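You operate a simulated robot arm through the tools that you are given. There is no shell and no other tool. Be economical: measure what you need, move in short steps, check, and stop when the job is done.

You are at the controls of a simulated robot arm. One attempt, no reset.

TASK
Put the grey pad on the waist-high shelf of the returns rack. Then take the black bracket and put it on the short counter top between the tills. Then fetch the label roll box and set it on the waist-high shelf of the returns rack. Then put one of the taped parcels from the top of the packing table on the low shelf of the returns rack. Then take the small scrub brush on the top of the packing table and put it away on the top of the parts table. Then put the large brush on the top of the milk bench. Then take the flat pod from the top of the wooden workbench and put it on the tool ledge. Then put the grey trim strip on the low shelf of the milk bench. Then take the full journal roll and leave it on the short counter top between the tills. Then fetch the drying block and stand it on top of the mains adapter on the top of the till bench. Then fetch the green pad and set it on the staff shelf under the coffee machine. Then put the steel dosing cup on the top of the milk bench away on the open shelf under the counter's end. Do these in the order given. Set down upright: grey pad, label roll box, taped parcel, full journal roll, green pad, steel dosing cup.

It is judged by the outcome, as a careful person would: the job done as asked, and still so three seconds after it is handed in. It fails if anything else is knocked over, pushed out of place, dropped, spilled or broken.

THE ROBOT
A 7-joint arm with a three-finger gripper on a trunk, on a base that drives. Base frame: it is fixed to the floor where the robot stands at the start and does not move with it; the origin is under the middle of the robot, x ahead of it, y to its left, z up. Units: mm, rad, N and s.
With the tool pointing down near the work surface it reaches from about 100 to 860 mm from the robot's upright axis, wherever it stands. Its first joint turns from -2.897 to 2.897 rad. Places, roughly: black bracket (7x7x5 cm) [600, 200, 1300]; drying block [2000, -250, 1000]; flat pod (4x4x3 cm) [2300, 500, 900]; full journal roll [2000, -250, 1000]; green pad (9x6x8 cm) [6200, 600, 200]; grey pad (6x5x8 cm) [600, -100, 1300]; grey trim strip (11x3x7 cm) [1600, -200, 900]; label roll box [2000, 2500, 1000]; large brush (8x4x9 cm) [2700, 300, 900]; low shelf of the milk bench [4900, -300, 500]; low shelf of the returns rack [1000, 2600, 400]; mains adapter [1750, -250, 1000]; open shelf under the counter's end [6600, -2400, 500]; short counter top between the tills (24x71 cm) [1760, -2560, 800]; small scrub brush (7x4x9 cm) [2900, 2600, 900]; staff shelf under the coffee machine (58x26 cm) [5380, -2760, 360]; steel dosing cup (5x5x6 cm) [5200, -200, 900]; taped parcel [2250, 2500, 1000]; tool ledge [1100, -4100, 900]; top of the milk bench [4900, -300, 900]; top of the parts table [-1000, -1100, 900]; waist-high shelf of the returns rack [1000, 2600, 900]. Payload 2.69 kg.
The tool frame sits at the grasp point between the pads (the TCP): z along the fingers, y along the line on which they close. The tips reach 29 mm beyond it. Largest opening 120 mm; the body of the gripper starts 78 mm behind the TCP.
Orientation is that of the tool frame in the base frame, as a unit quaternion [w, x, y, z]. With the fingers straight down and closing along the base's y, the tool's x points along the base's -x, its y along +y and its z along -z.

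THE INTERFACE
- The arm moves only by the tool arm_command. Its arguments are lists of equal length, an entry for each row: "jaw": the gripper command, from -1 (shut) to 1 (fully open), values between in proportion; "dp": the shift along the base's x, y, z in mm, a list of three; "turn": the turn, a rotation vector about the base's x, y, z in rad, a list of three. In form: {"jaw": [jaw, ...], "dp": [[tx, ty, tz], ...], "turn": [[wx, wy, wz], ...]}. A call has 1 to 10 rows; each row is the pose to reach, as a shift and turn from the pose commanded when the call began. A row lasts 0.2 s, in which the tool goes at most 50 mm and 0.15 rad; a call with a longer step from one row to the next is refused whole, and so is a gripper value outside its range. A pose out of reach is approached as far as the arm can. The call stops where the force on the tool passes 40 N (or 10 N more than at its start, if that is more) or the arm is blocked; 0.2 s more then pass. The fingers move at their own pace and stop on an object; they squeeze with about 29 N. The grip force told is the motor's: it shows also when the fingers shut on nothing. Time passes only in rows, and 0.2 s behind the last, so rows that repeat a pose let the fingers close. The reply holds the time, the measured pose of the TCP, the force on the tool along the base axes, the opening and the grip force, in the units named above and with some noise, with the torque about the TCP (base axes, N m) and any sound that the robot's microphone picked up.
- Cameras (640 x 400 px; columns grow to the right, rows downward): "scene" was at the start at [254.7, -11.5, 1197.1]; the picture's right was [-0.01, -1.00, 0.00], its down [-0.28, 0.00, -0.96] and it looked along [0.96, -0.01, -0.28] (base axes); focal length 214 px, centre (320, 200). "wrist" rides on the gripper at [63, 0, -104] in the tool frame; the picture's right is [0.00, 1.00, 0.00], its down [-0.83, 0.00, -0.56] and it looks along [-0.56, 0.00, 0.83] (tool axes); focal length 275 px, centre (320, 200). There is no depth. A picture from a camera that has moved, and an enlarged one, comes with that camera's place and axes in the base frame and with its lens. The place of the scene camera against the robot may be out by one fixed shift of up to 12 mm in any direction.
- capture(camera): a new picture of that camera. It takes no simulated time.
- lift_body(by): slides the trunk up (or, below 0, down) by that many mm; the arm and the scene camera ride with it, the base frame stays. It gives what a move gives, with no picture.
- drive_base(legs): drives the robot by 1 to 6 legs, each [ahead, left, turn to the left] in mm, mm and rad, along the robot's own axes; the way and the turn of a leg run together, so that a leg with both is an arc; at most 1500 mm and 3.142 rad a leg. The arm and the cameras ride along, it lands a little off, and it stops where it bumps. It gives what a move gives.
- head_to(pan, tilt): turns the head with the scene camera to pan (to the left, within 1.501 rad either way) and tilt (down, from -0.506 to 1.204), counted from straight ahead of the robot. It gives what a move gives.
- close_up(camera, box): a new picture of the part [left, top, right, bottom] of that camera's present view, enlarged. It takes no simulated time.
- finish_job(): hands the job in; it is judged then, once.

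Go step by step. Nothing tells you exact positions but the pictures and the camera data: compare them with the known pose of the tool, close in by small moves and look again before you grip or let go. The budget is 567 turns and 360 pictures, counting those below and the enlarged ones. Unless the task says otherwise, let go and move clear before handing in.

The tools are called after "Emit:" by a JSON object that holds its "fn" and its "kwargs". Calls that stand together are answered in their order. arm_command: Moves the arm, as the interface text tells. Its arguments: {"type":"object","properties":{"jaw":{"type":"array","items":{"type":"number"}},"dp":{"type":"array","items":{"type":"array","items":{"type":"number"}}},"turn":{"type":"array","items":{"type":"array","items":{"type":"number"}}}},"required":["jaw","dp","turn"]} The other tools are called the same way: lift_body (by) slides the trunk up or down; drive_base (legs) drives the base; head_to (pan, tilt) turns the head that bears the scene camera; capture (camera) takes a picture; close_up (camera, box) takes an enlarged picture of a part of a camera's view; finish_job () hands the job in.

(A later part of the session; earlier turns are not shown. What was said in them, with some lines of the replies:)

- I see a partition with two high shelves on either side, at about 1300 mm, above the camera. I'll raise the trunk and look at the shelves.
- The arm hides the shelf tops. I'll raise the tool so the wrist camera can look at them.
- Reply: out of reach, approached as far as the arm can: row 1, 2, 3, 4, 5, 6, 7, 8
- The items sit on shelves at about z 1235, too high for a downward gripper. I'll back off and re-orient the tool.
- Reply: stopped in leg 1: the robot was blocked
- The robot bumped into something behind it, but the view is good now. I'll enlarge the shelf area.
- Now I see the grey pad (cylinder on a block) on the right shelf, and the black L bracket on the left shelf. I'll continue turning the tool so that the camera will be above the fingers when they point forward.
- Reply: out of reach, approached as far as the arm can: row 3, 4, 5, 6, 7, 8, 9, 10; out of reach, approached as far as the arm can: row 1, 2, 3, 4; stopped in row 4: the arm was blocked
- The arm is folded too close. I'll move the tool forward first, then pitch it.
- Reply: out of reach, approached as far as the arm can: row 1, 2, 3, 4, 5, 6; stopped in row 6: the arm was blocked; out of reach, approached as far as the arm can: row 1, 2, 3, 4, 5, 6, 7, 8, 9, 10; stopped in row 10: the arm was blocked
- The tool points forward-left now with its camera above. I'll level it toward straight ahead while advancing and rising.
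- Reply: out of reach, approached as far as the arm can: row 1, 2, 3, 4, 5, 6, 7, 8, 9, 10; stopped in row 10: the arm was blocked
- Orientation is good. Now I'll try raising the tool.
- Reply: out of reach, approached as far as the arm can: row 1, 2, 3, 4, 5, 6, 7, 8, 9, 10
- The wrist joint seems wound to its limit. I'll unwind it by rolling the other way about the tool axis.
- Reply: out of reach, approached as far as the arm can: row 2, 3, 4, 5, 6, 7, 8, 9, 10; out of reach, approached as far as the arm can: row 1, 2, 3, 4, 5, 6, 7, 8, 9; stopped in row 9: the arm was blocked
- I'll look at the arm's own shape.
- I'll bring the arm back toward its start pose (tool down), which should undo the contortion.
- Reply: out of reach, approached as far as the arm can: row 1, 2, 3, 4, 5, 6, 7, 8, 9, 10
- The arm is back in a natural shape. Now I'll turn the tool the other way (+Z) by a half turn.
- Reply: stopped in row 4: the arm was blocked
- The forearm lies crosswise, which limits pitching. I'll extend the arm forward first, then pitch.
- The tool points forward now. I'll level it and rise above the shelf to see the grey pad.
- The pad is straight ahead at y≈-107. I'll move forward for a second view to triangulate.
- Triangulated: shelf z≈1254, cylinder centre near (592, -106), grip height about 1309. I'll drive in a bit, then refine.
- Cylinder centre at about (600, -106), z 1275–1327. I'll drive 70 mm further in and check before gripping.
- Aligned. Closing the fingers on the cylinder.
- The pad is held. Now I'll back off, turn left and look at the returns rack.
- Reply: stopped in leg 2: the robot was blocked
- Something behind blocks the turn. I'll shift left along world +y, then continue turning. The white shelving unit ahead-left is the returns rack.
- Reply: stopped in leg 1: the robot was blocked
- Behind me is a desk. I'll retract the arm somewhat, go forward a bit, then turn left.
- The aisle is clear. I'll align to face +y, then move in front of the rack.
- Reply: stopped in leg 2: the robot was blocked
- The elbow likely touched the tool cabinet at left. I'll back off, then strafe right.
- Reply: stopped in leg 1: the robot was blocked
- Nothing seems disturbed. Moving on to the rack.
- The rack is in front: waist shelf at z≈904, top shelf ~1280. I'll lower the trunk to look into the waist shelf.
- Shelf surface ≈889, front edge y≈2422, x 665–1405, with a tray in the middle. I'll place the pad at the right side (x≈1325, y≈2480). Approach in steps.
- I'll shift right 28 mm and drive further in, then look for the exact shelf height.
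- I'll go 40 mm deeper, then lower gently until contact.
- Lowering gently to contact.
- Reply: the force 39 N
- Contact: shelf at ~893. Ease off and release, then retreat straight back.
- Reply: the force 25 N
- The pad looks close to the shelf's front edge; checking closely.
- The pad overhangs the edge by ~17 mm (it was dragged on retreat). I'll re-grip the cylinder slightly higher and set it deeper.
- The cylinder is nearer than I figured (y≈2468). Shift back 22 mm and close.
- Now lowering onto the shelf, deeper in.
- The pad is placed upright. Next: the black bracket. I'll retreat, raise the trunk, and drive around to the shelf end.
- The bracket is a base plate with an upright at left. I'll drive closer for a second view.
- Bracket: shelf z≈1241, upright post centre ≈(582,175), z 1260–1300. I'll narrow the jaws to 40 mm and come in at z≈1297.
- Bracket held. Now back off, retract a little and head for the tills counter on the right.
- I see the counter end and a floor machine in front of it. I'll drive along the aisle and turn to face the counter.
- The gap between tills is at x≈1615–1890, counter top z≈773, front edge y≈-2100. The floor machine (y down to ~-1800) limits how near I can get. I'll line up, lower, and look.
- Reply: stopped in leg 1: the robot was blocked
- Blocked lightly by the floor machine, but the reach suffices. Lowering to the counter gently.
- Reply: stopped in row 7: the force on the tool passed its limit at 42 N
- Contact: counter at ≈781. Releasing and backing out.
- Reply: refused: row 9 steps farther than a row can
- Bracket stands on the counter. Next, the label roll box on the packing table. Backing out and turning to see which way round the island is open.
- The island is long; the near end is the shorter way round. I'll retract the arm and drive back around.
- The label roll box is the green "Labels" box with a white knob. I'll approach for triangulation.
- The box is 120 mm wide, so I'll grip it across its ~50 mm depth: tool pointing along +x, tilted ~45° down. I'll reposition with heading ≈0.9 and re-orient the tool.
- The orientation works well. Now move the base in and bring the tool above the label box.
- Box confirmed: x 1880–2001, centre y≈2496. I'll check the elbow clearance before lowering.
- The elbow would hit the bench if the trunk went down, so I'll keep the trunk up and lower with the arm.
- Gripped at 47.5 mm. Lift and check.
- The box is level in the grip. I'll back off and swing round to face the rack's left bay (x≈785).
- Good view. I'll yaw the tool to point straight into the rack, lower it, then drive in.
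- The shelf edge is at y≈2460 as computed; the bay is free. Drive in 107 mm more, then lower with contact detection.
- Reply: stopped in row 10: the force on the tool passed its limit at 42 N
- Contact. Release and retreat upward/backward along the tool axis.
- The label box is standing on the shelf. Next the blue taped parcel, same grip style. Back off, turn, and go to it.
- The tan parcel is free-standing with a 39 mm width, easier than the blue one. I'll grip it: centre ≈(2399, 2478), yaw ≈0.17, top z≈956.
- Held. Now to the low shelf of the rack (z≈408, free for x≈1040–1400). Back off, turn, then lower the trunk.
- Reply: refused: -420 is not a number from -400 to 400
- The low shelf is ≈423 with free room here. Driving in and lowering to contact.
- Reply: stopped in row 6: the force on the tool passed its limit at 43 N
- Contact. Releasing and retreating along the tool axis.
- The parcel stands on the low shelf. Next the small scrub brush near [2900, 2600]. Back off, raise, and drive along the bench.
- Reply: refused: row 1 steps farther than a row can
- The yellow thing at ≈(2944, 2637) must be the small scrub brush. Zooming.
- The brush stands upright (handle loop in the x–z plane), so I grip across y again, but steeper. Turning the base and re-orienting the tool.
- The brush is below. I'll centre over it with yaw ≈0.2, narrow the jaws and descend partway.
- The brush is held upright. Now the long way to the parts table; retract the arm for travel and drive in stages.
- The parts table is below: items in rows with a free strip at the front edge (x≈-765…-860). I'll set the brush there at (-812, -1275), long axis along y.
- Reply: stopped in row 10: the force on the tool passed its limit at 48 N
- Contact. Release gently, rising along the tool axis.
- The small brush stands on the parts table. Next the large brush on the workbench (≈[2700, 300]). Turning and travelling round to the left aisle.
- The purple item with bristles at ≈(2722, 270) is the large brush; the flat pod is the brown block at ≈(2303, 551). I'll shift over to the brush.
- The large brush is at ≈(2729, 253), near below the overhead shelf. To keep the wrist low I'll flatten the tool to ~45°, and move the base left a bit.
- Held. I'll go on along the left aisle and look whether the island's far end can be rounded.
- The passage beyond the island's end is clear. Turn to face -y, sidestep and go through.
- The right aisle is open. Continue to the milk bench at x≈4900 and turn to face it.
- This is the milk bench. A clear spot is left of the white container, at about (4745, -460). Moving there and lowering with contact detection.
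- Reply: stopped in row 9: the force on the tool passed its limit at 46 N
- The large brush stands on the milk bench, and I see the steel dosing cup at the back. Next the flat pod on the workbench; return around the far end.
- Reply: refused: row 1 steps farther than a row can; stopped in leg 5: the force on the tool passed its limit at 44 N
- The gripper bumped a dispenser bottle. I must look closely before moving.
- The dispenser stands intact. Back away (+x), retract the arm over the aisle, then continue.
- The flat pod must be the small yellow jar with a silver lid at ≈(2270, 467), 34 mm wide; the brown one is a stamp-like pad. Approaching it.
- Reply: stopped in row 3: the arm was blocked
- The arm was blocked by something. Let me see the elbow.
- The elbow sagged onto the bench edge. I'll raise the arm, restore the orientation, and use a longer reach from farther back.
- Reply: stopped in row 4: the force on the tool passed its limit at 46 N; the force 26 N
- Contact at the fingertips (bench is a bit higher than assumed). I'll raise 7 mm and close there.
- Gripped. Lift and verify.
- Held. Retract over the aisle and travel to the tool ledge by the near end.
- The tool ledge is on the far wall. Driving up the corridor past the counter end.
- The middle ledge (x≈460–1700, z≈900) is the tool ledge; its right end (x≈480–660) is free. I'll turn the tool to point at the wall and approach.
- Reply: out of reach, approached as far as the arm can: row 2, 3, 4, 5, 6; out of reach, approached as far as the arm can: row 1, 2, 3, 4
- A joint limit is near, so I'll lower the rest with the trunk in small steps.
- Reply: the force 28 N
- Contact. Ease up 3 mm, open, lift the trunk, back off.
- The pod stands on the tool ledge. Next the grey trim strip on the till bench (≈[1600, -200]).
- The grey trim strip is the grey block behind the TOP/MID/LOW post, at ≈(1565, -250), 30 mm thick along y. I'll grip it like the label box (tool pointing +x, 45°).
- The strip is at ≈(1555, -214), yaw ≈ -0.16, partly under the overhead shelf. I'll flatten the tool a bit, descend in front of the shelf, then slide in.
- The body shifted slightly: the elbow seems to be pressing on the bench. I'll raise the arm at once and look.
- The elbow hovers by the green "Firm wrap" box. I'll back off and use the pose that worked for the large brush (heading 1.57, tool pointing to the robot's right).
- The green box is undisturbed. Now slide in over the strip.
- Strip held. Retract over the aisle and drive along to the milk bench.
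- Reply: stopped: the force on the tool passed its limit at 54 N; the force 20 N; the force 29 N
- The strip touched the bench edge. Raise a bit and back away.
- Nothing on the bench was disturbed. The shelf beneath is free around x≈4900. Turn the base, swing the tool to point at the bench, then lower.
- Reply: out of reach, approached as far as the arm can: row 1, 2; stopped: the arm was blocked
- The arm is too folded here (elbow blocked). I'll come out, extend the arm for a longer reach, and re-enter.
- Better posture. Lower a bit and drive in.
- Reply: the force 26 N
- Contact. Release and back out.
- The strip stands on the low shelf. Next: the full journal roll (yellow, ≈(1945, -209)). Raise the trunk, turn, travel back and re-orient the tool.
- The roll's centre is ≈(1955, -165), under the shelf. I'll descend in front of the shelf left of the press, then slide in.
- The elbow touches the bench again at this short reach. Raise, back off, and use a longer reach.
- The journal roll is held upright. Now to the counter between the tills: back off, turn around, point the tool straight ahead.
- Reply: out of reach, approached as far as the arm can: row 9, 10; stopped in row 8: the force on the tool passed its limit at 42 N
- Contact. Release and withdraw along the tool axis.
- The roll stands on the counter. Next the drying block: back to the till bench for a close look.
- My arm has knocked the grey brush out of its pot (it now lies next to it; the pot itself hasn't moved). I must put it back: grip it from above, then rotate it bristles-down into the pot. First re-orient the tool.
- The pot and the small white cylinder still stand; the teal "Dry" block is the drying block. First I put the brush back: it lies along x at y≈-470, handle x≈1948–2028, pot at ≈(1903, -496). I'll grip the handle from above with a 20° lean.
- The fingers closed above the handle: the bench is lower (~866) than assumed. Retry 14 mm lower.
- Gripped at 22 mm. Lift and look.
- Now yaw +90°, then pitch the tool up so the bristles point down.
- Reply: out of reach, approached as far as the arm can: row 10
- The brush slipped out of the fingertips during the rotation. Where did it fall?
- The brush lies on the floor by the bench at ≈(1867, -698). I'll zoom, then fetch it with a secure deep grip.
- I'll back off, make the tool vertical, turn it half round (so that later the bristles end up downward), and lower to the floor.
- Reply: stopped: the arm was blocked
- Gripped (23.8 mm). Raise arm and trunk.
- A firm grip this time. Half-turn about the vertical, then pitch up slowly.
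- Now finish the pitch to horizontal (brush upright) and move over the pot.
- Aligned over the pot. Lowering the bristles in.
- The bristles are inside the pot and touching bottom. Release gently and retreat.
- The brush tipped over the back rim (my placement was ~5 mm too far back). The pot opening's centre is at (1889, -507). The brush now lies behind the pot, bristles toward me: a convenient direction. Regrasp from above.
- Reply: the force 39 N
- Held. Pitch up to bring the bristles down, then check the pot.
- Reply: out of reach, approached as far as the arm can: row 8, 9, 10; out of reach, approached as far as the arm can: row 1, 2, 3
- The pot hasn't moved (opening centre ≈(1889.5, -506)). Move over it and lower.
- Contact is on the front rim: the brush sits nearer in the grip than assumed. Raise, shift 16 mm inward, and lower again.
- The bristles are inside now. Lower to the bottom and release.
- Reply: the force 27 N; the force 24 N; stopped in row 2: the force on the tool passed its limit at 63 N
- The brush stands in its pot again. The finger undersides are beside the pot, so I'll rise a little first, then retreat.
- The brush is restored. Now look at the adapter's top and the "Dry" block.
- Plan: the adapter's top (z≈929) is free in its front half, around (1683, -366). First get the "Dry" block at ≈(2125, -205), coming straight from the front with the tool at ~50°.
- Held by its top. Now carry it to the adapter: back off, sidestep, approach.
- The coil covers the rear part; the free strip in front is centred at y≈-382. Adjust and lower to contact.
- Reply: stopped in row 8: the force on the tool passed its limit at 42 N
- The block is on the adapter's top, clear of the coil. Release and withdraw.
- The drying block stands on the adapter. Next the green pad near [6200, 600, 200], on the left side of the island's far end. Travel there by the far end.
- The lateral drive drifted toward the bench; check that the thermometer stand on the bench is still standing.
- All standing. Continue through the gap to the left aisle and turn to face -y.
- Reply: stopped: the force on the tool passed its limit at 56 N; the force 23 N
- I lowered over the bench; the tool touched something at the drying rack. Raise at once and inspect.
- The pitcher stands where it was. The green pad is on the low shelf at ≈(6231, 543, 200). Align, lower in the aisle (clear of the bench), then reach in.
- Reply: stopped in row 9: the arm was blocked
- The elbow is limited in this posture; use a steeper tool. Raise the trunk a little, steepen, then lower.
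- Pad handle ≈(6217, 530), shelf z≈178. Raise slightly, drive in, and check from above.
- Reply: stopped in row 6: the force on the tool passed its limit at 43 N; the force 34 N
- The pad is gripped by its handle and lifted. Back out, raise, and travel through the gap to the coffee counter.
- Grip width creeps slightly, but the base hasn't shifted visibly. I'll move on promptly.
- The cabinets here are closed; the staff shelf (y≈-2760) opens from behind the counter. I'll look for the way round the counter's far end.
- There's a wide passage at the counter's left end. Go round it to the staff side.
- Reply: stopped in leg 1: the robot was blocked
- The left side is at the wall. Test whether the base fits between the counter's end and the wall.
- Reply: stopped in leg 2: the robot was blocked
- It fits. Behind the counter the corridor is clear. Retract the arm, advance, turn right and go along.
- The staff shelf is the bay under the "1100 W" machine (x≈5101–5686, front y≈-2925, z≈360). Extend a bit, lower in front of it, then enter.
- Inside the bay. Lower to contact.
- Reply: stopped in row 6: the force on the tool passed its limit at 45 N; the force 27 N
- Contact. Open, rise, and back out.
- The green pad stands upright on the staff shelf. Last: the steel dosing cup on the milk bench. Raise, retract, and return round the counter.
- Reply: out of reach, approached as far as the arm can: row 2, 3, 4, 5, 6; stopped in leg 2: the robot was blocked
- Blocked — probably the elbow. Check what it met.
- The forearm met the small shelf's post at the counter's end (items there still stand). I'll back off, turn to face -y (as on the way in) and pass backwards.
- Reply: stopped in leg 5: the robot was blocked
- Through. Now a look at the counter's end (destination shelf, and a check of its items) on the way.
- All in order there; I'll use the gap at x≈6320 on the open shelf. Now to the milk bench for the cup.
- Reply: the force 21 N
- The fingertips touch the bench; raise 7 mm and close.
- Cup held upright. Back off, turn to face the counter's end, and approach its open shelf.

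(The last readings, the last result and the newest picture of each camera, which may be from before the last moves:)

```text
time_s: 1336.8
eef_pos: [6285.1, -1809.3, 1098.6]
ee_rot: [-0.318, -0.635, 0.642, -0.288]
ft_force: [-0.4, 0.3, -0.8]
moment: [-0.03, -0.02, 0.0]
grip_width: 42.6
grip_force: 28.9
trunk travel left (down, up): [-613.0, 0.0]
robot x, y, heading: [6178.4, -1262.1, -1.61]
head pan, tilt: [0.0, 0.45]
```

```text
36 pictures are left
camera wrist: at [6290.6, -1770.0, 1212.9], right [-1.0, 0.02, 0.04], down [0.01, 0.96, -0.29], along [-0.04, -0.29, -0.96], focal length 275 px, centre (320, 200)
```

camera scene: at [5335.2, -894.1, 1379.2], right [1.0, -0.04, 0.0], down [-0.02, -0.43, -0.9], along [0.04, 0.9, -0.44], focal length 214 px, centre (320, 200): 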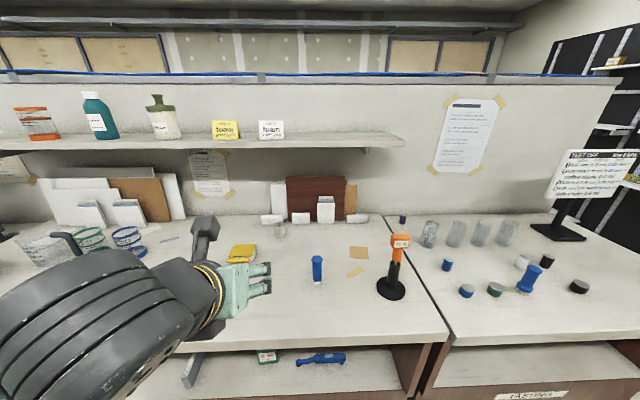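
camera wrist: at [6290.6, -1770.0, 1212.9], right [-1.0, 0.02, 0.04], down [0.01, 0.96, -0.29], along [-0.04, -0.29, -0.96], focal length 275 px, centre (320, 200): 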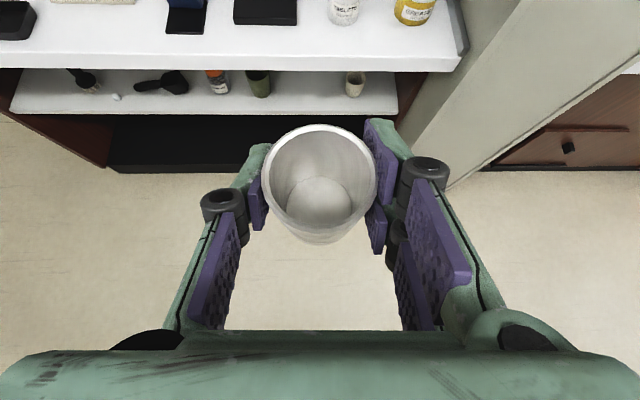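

Gap centre is x≈6295 on the shelf (front edge y≈-2274). Lower in the aisle and look at the clearances.

Emit:
{"fn": "drive_base", "kwargs": {"legs": [[0, 0, 0.04]]}}

Emit:
{"fn": "lift_body", "kwargs": {"by": -400}}

Emit:
{"fn": "capture", "kwargs": {"camera": "scene"}}

Emit:
{"fn": "capture", "kwargs": {"camera": "wrist"}}

```text
time_s: 1337.6
eef_pos: [6306.5, -1805.7, 1098.9]
ee_rot: [0.312, 0.648, -0.629, 0.294]
ft_force: [-0.1, 0.1, -0.5]
moment: [0.03, -0.01, -0.02]
grip_width: 42.6
grip_force: 29.0
trunk travel left (down, up): [-613.0, 0.0]
robot x, y, heading: [6179.4, -1259.9, -1.568]
head pan, tilt: [0.0, 0.45]
```

```text
time_s: 1341.5
eef_pos: [6307.3, -1805.9, 697.3]
ee_rot: [0.312, 0.648, -0.629, 0.294]
ft_force: [0.6, -0.6, 0.5]
moment: [0.01, 0.02, -0.03]
grip_width: 42.4
grip_force: 29.0
trunk travel left (down, up): [-213.0, 400.0]
robot x, y, heading: [6181.1, -1259.4, -1.573]
head pan, tilt: [0.0, 0.45]
```

```text
35 pictures are left
camera scene: at [6184.3, -1518.2, 979.3], right [-1.0, 0.0, 0.0], down [0.0, 0.44, -0.9], along [0.0, -0.9, -0.44], focal length 214 px, centre (320, 200)
```

scene: 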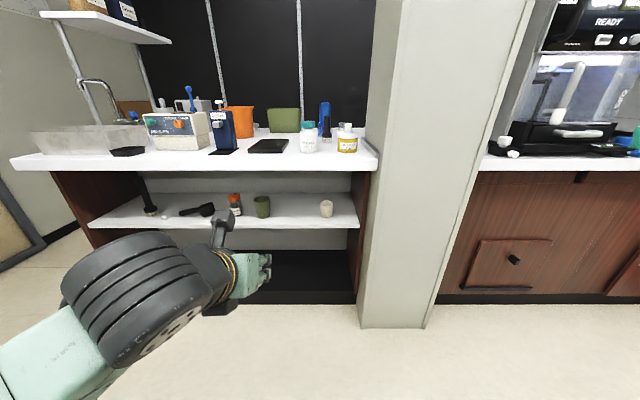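

```text
34 pictures are left
camera wrist: at [6310.7, -1765.1, 812.9], right [-1.0, -0.02, 0.04], down [-0.03, 0.96, -0.29], along [-0.03, -0.29, -0.96], focal length 275 px, centre (320, 200)
```

wrist: 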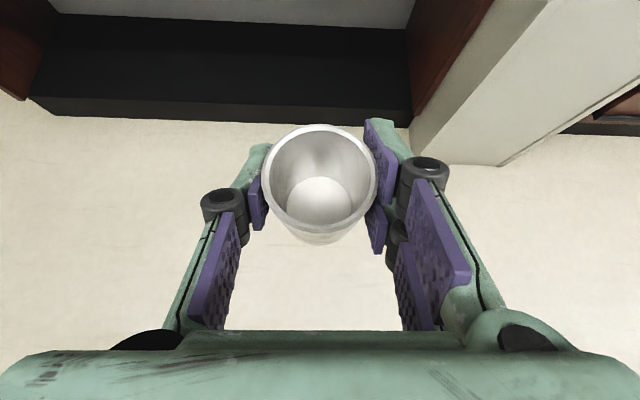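

Counter underside ≈751, lower shelf z≈450 with front y≈-2310. Extend for reach, lower, then drive in.

Emit:
{"fn": "arm_command", "kwargs": {"jaw": [-1, -1, -1, -1, -1], "dp": [[-2, -35, 0], [-4, -75, 0], [-6, -115, 0], [-8, -155, 0], [-9, -190, 0]], "turn": [[0, 0, -0.01], [0, 0, -0.02], [0, 0, -0.03], [0, 0, -0.03], [0, 0, -0.03]]}}

Emit:
{"fn": "lift_body", "kwargs": {"by": -50}}

Emit:
{"fn": "arm_command", "kwargs": {"jaw": [-1, -1, -1, -1], "dp": [[0, 0, -30], [0, 0, -60], [0, 0, -90], [0, 0, -112]], "turn": [[0, 0, 0], [0, 0, 0], [0, 0, 0], [0, 0, 0]]}}

Emit:
{"fn": "drive_base", "kwargs": {"legs": [[200, 0, 0]]}}

Emit:
{"fn": "capture", "kwargs": {"camera": "wrist"}}

Emit:
{"fn": "capture", "kwargs": {"camera": "scene"}}

```text
time_s: 1342.7
eef_pos: [6299.4, -1997.3, 697.4]
ee_rot: [0.317, 0.639, -0.638, 0.29]
ft_force: [-0.8, -0.3, -0.7]
moment: [-0.01, -0.03, 0.02]
grip_width: 42.7
grip_force: 29.1
trunk travel left (down, up): [-213.0, 400.0]
robot x, y, heading: [6180.4, -1259.1, -1.572]
head pan, tilt: [0.0, 0.45]
```

```text
time_s: 1343.6
eef_pos: [6298.2, -1996.0, 647.2]
ee_rot: [0.317, 0.639, -0.638, 0.29]
ft_force: [-0.3, 0.0, -0.5]
moment: [-0.04, 0.03, 0.02]
grip_width: 42.7
grip_force: 28.5
trunk travel left (down, up): [-163.0, 450.0]
robot x, y, heading: [6178.8, -1260.6, -1.573]
head pan, tilt: [0.0, 0.45]
```

```text
time_s: 1344.6
eef_pos: [6298.0, -1995.7, 535.0]
ee_rot: [-0.317, -0.638, 0.639, -0.291]
ft_force: [0.0, -0.3, 0.4]
moment: [-0.01, 0.01, -0.01]
grip_width: 42.6
grip_force: 29.1
trunk travel left (down, up): [-163.0, 450.0]
robot x, y, heading: [6179.4, -1258.7, -1.574]
head pan, tilt: [0.0, 0.45]
```

```text
time_s: 1346.2
eef_pos: [6300.7, -2197.6, 536.2]
ee_rot: [0.317, 0.639, -0.638, 0.29]
ft_force: [-0.8, 0.1, -0.5]
moment: [0.03, 0.0, 0.0]
grip_width: 42.5
grip_force: 28.9
trunk travel left (down, up): [-163.0, 450.0]
robot x, y, heading: [6177.0, -1459.5, -1.568]
head pan, tilt: [0.0, 0.45]
```

```text
33 pictures are left
camera wrist: at [6304.4, -2157.0, 649.7], right [-1.0, 0.01, 0.04], down [0.0, 0.96, -0.29], along [-0.04, -0.29, -0.96], focal length 275 px, centre (320, 200)
```

wrist: 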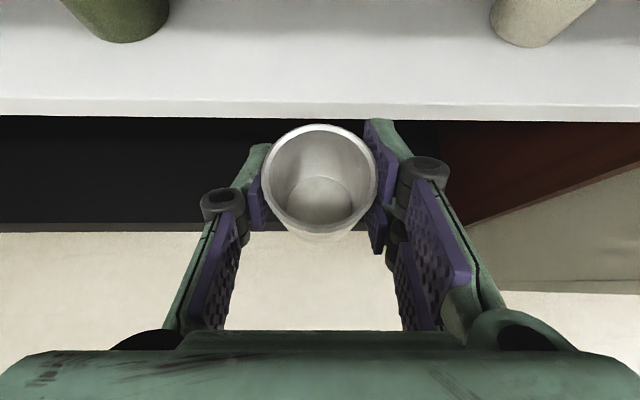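

```text
32 pictures are left
camera scene: at [6184.4, -1719.6, 929.2], right [-1.0, 0.0, 0.0], down [0.0, 0.44, -0.9], along [0.0, -0.9, -0.44], focal length 214 px, centre (320, 200)
```

scene: 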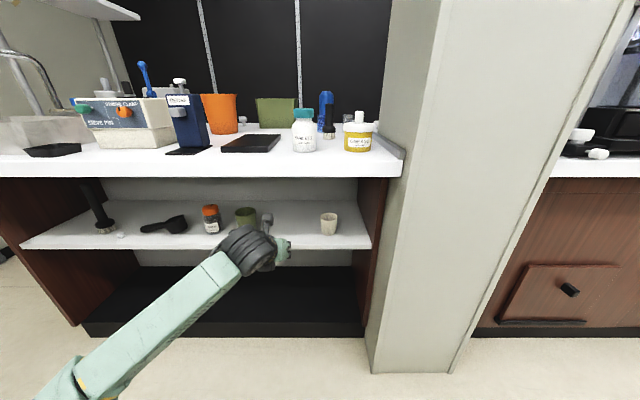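

Clear. Drive in 150 mm and lower to contact.

Emit:
{"fn": "drive_base", "kwargs": {"legs": [[150, 0, 0]]}}

Emit:
{"fn": "arm_command", "kwargs": {"jaw": [-1, -1, -1, -1, -1, -1, -1, -1, -1, -1], "dp": [[-6, 0, -8], [-8, 0, -16], [-8, 0, -22], [-8, 0, -27], [-8, 0, -31], [-8, 0, -35], [-8, 0, -39], [-8, 0, -43], [-8, 0, -47], [-8, 0, -51]], "turn": [[0, 0, 0], [0, 0, 0], [0, 0, 0], [0, 0, 0], [0, 0, 0], [0, 0, 0], [0, 0, 0], [0, 0, 0], [0, 0, 0], [0, 0, 0]]}}

Emit:
{"fn": "capture", "kwargs": {"camera": "wrist"}}

```text
time_s: 1347.6
eef_pos: [6299.3, -2348.0, 535.3]
ee_rot: [0.317, 0.638, -0.638, 0.291]
ft_force: [-0.1, -1.1, 4.2]
moment: [-0.05, -0.1, -0.04]
grip_width: 42.4
grip_force: 29.3
trunk travel left (down, up): [-163.0, 450.0]
robot x, y, heading: [6174.6, -1612.8, -1.58]
head pan, tilt: [0.0, 0.45]
```

```text
time_s: 1348.1
eef_pos: [6296.1, -2348.9, 533.5]
ee_rot: [0.323, 0.636, -0.633, 0.301]
ft_force: [-1.1, 0.9, 17.5]
moment: [0.12, 0.17, -0.05]
grip_width: 43.1
grip_force: 28.7
trunk travel left (down, up): [-163.0, 450.0]
robot x, y, heading: [6179.2, -1608.7, -1.571]
head pan, tilt: [0.0, 0.45]
stopped in row 2: the force on the tool passed its limit at 47 N (the readings are from after the stop); the commanded pose is now the measured one
```

```text
31 pictures are left
camera wrist: at [6299.8, -2305.9, 647.5], right [-1.0, 0.01, 0.03], down [0.0, 0.95, -0.32], along [-0.04, -0.32, -0.95], focal length 275 px, centre (320, 200)
```

wrist: 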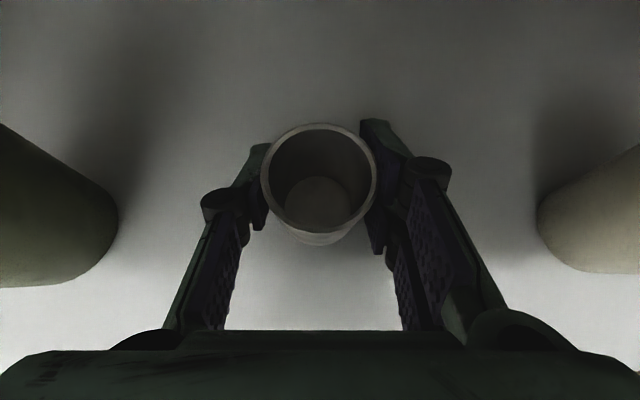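

The cup touches the shelf (z≈489). Release and back straight out.

Emit:
{"fn": "arm_command", "kwargs": {"jaw": [-0.5, 0, 0.2, 0.2, 0.2], "dp": [[0, 0, 2], [0, 0, 3], [0, 0, 4], [0, 0, 5], [0, 0, 6]], "turn": [[0, 0, 0], [0, 0, 0], [0, 0, 0], [0, 0, 0], [0, 0, 0]]}}

Emit:
{"fn": "drive_base", "kwargs": {"legs": [[-170, 0, 0]]}}

Emit:
{"fn": "capture", "kwargs": {"camera": "wrist"}}

```text
time_s: 1349.3
eef_pos: [6295.2, -2348.2, 535.3]
ee_rot: [0.321, 0.637, -0.635, 0.297]
ft_force: [-0.4, 0.1, 1.0]
moment: [-0.02, 0.04, 0.04]
grip_width: 72.1
grip_force: 0.1
trunk travel left (down, up): [-163.0, 450.0]
robot x, y, heading: [6177.6, -1610.3, -1.569]
head pan, tilt: [0.0, 0.45]
```

```text
time_s: 1350.8
eef_pos: [6298.4, -2179.2, 535.5]
ee_rot: [0.321, 0.637, -0.634, 0.298]
ft_force: [0.1, 0.7, 0.3]
moment: [-0.04, -0.02, -0.05]
grip_width: 72.0
grip_force: 0.1
trunk travel left (down, up): [-163.0, 450.0]
robot x, y, heading: [6178.0, -1441.0, -1.568]
head pan, tilt: [0.0, 0.45]
```

```text
30 pictures are left
camera wrist: at [6301.9, -2136.3, 649.8], right [-1.0, 0.01, 0.03], down [-0.01, 0.95, -0.31], along [-0.03, -0.31, -0.95], focal length 275 px, centre (320, 200)
```

wrist: 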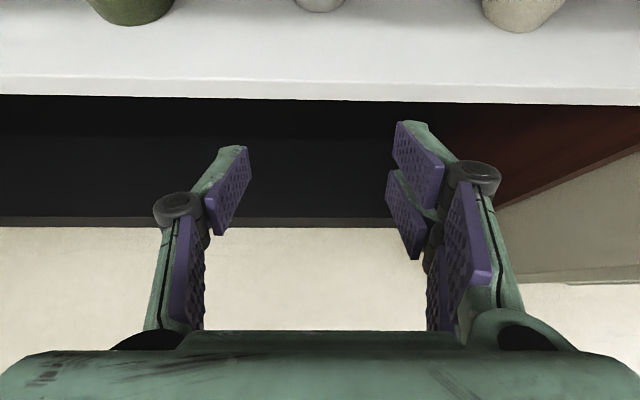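

Emit:
{"fn": "drive_base", "kwargs": {"legs": [[-250, 0, 0]]}}

Emit:
{"fn": "close_up", "kwargs": {"camera": "scene", "box": [80, 60, 420, 290]}}

```text
time_s: 1352.6
eef_pos: [6299.3, -1927.7, 535.6]
ee_rot: [0.32, 0.64, -0.632, 0.299]
ft_force: [0.3, 1.0, 0.1]
moment: [-0.04, 0.0, 0.01]
grip_width: 72.1
grip_force: 0.1
trunk travel left (down, up): [-163.0, 450.0]
robot x, y, heading: [6177.5, -1191.1, -1.567]
head pan, tilt: [0.0, 0.45]
```

```text
1.74 times, centred on (250, 175) of scene
camera zoom: at [6184.8, -1449.8, 929.2], right [-1.0, -0.01, 0.0], down [0.0, 0.44, -0.9], along [0.01, -0.9, -0.44], focal length 373 px, centre (442, 244)
```

zoom: 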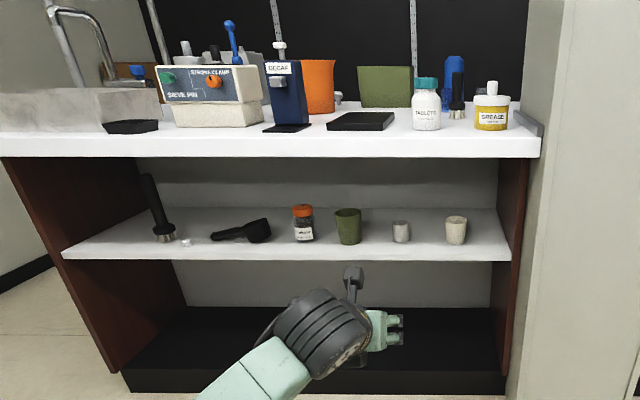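

The cup stands on the open shelf and the arm is clear, so every item is now in place. Handing in.

Emit:
{"fn": "finish_job", "kwargs": {}}

```text
The job is handed in.
```

I did all twelve moves in the order given and handed the job in. When I last looked at each one, it was in place, and the six you wanted upright were upright.

There were four mishaps along the way:

- **Grey brush on the till bench:** my arm knocked it out of its pot, and it fell to the floor once while I was putting it back. It now stands in the pot again.
- **Sugar dispenser:** the gripper bumped it once. It still stood when I looked afterwards.
- **Sink drying rack:** the gripper pressed down there next to the steel pitcher. The pitcher still stood afterwards.
- **Other touches:** the arm or base also touched benches, the counter, a shelf post and the floor machine in passing. I saw nothing fall over from these.
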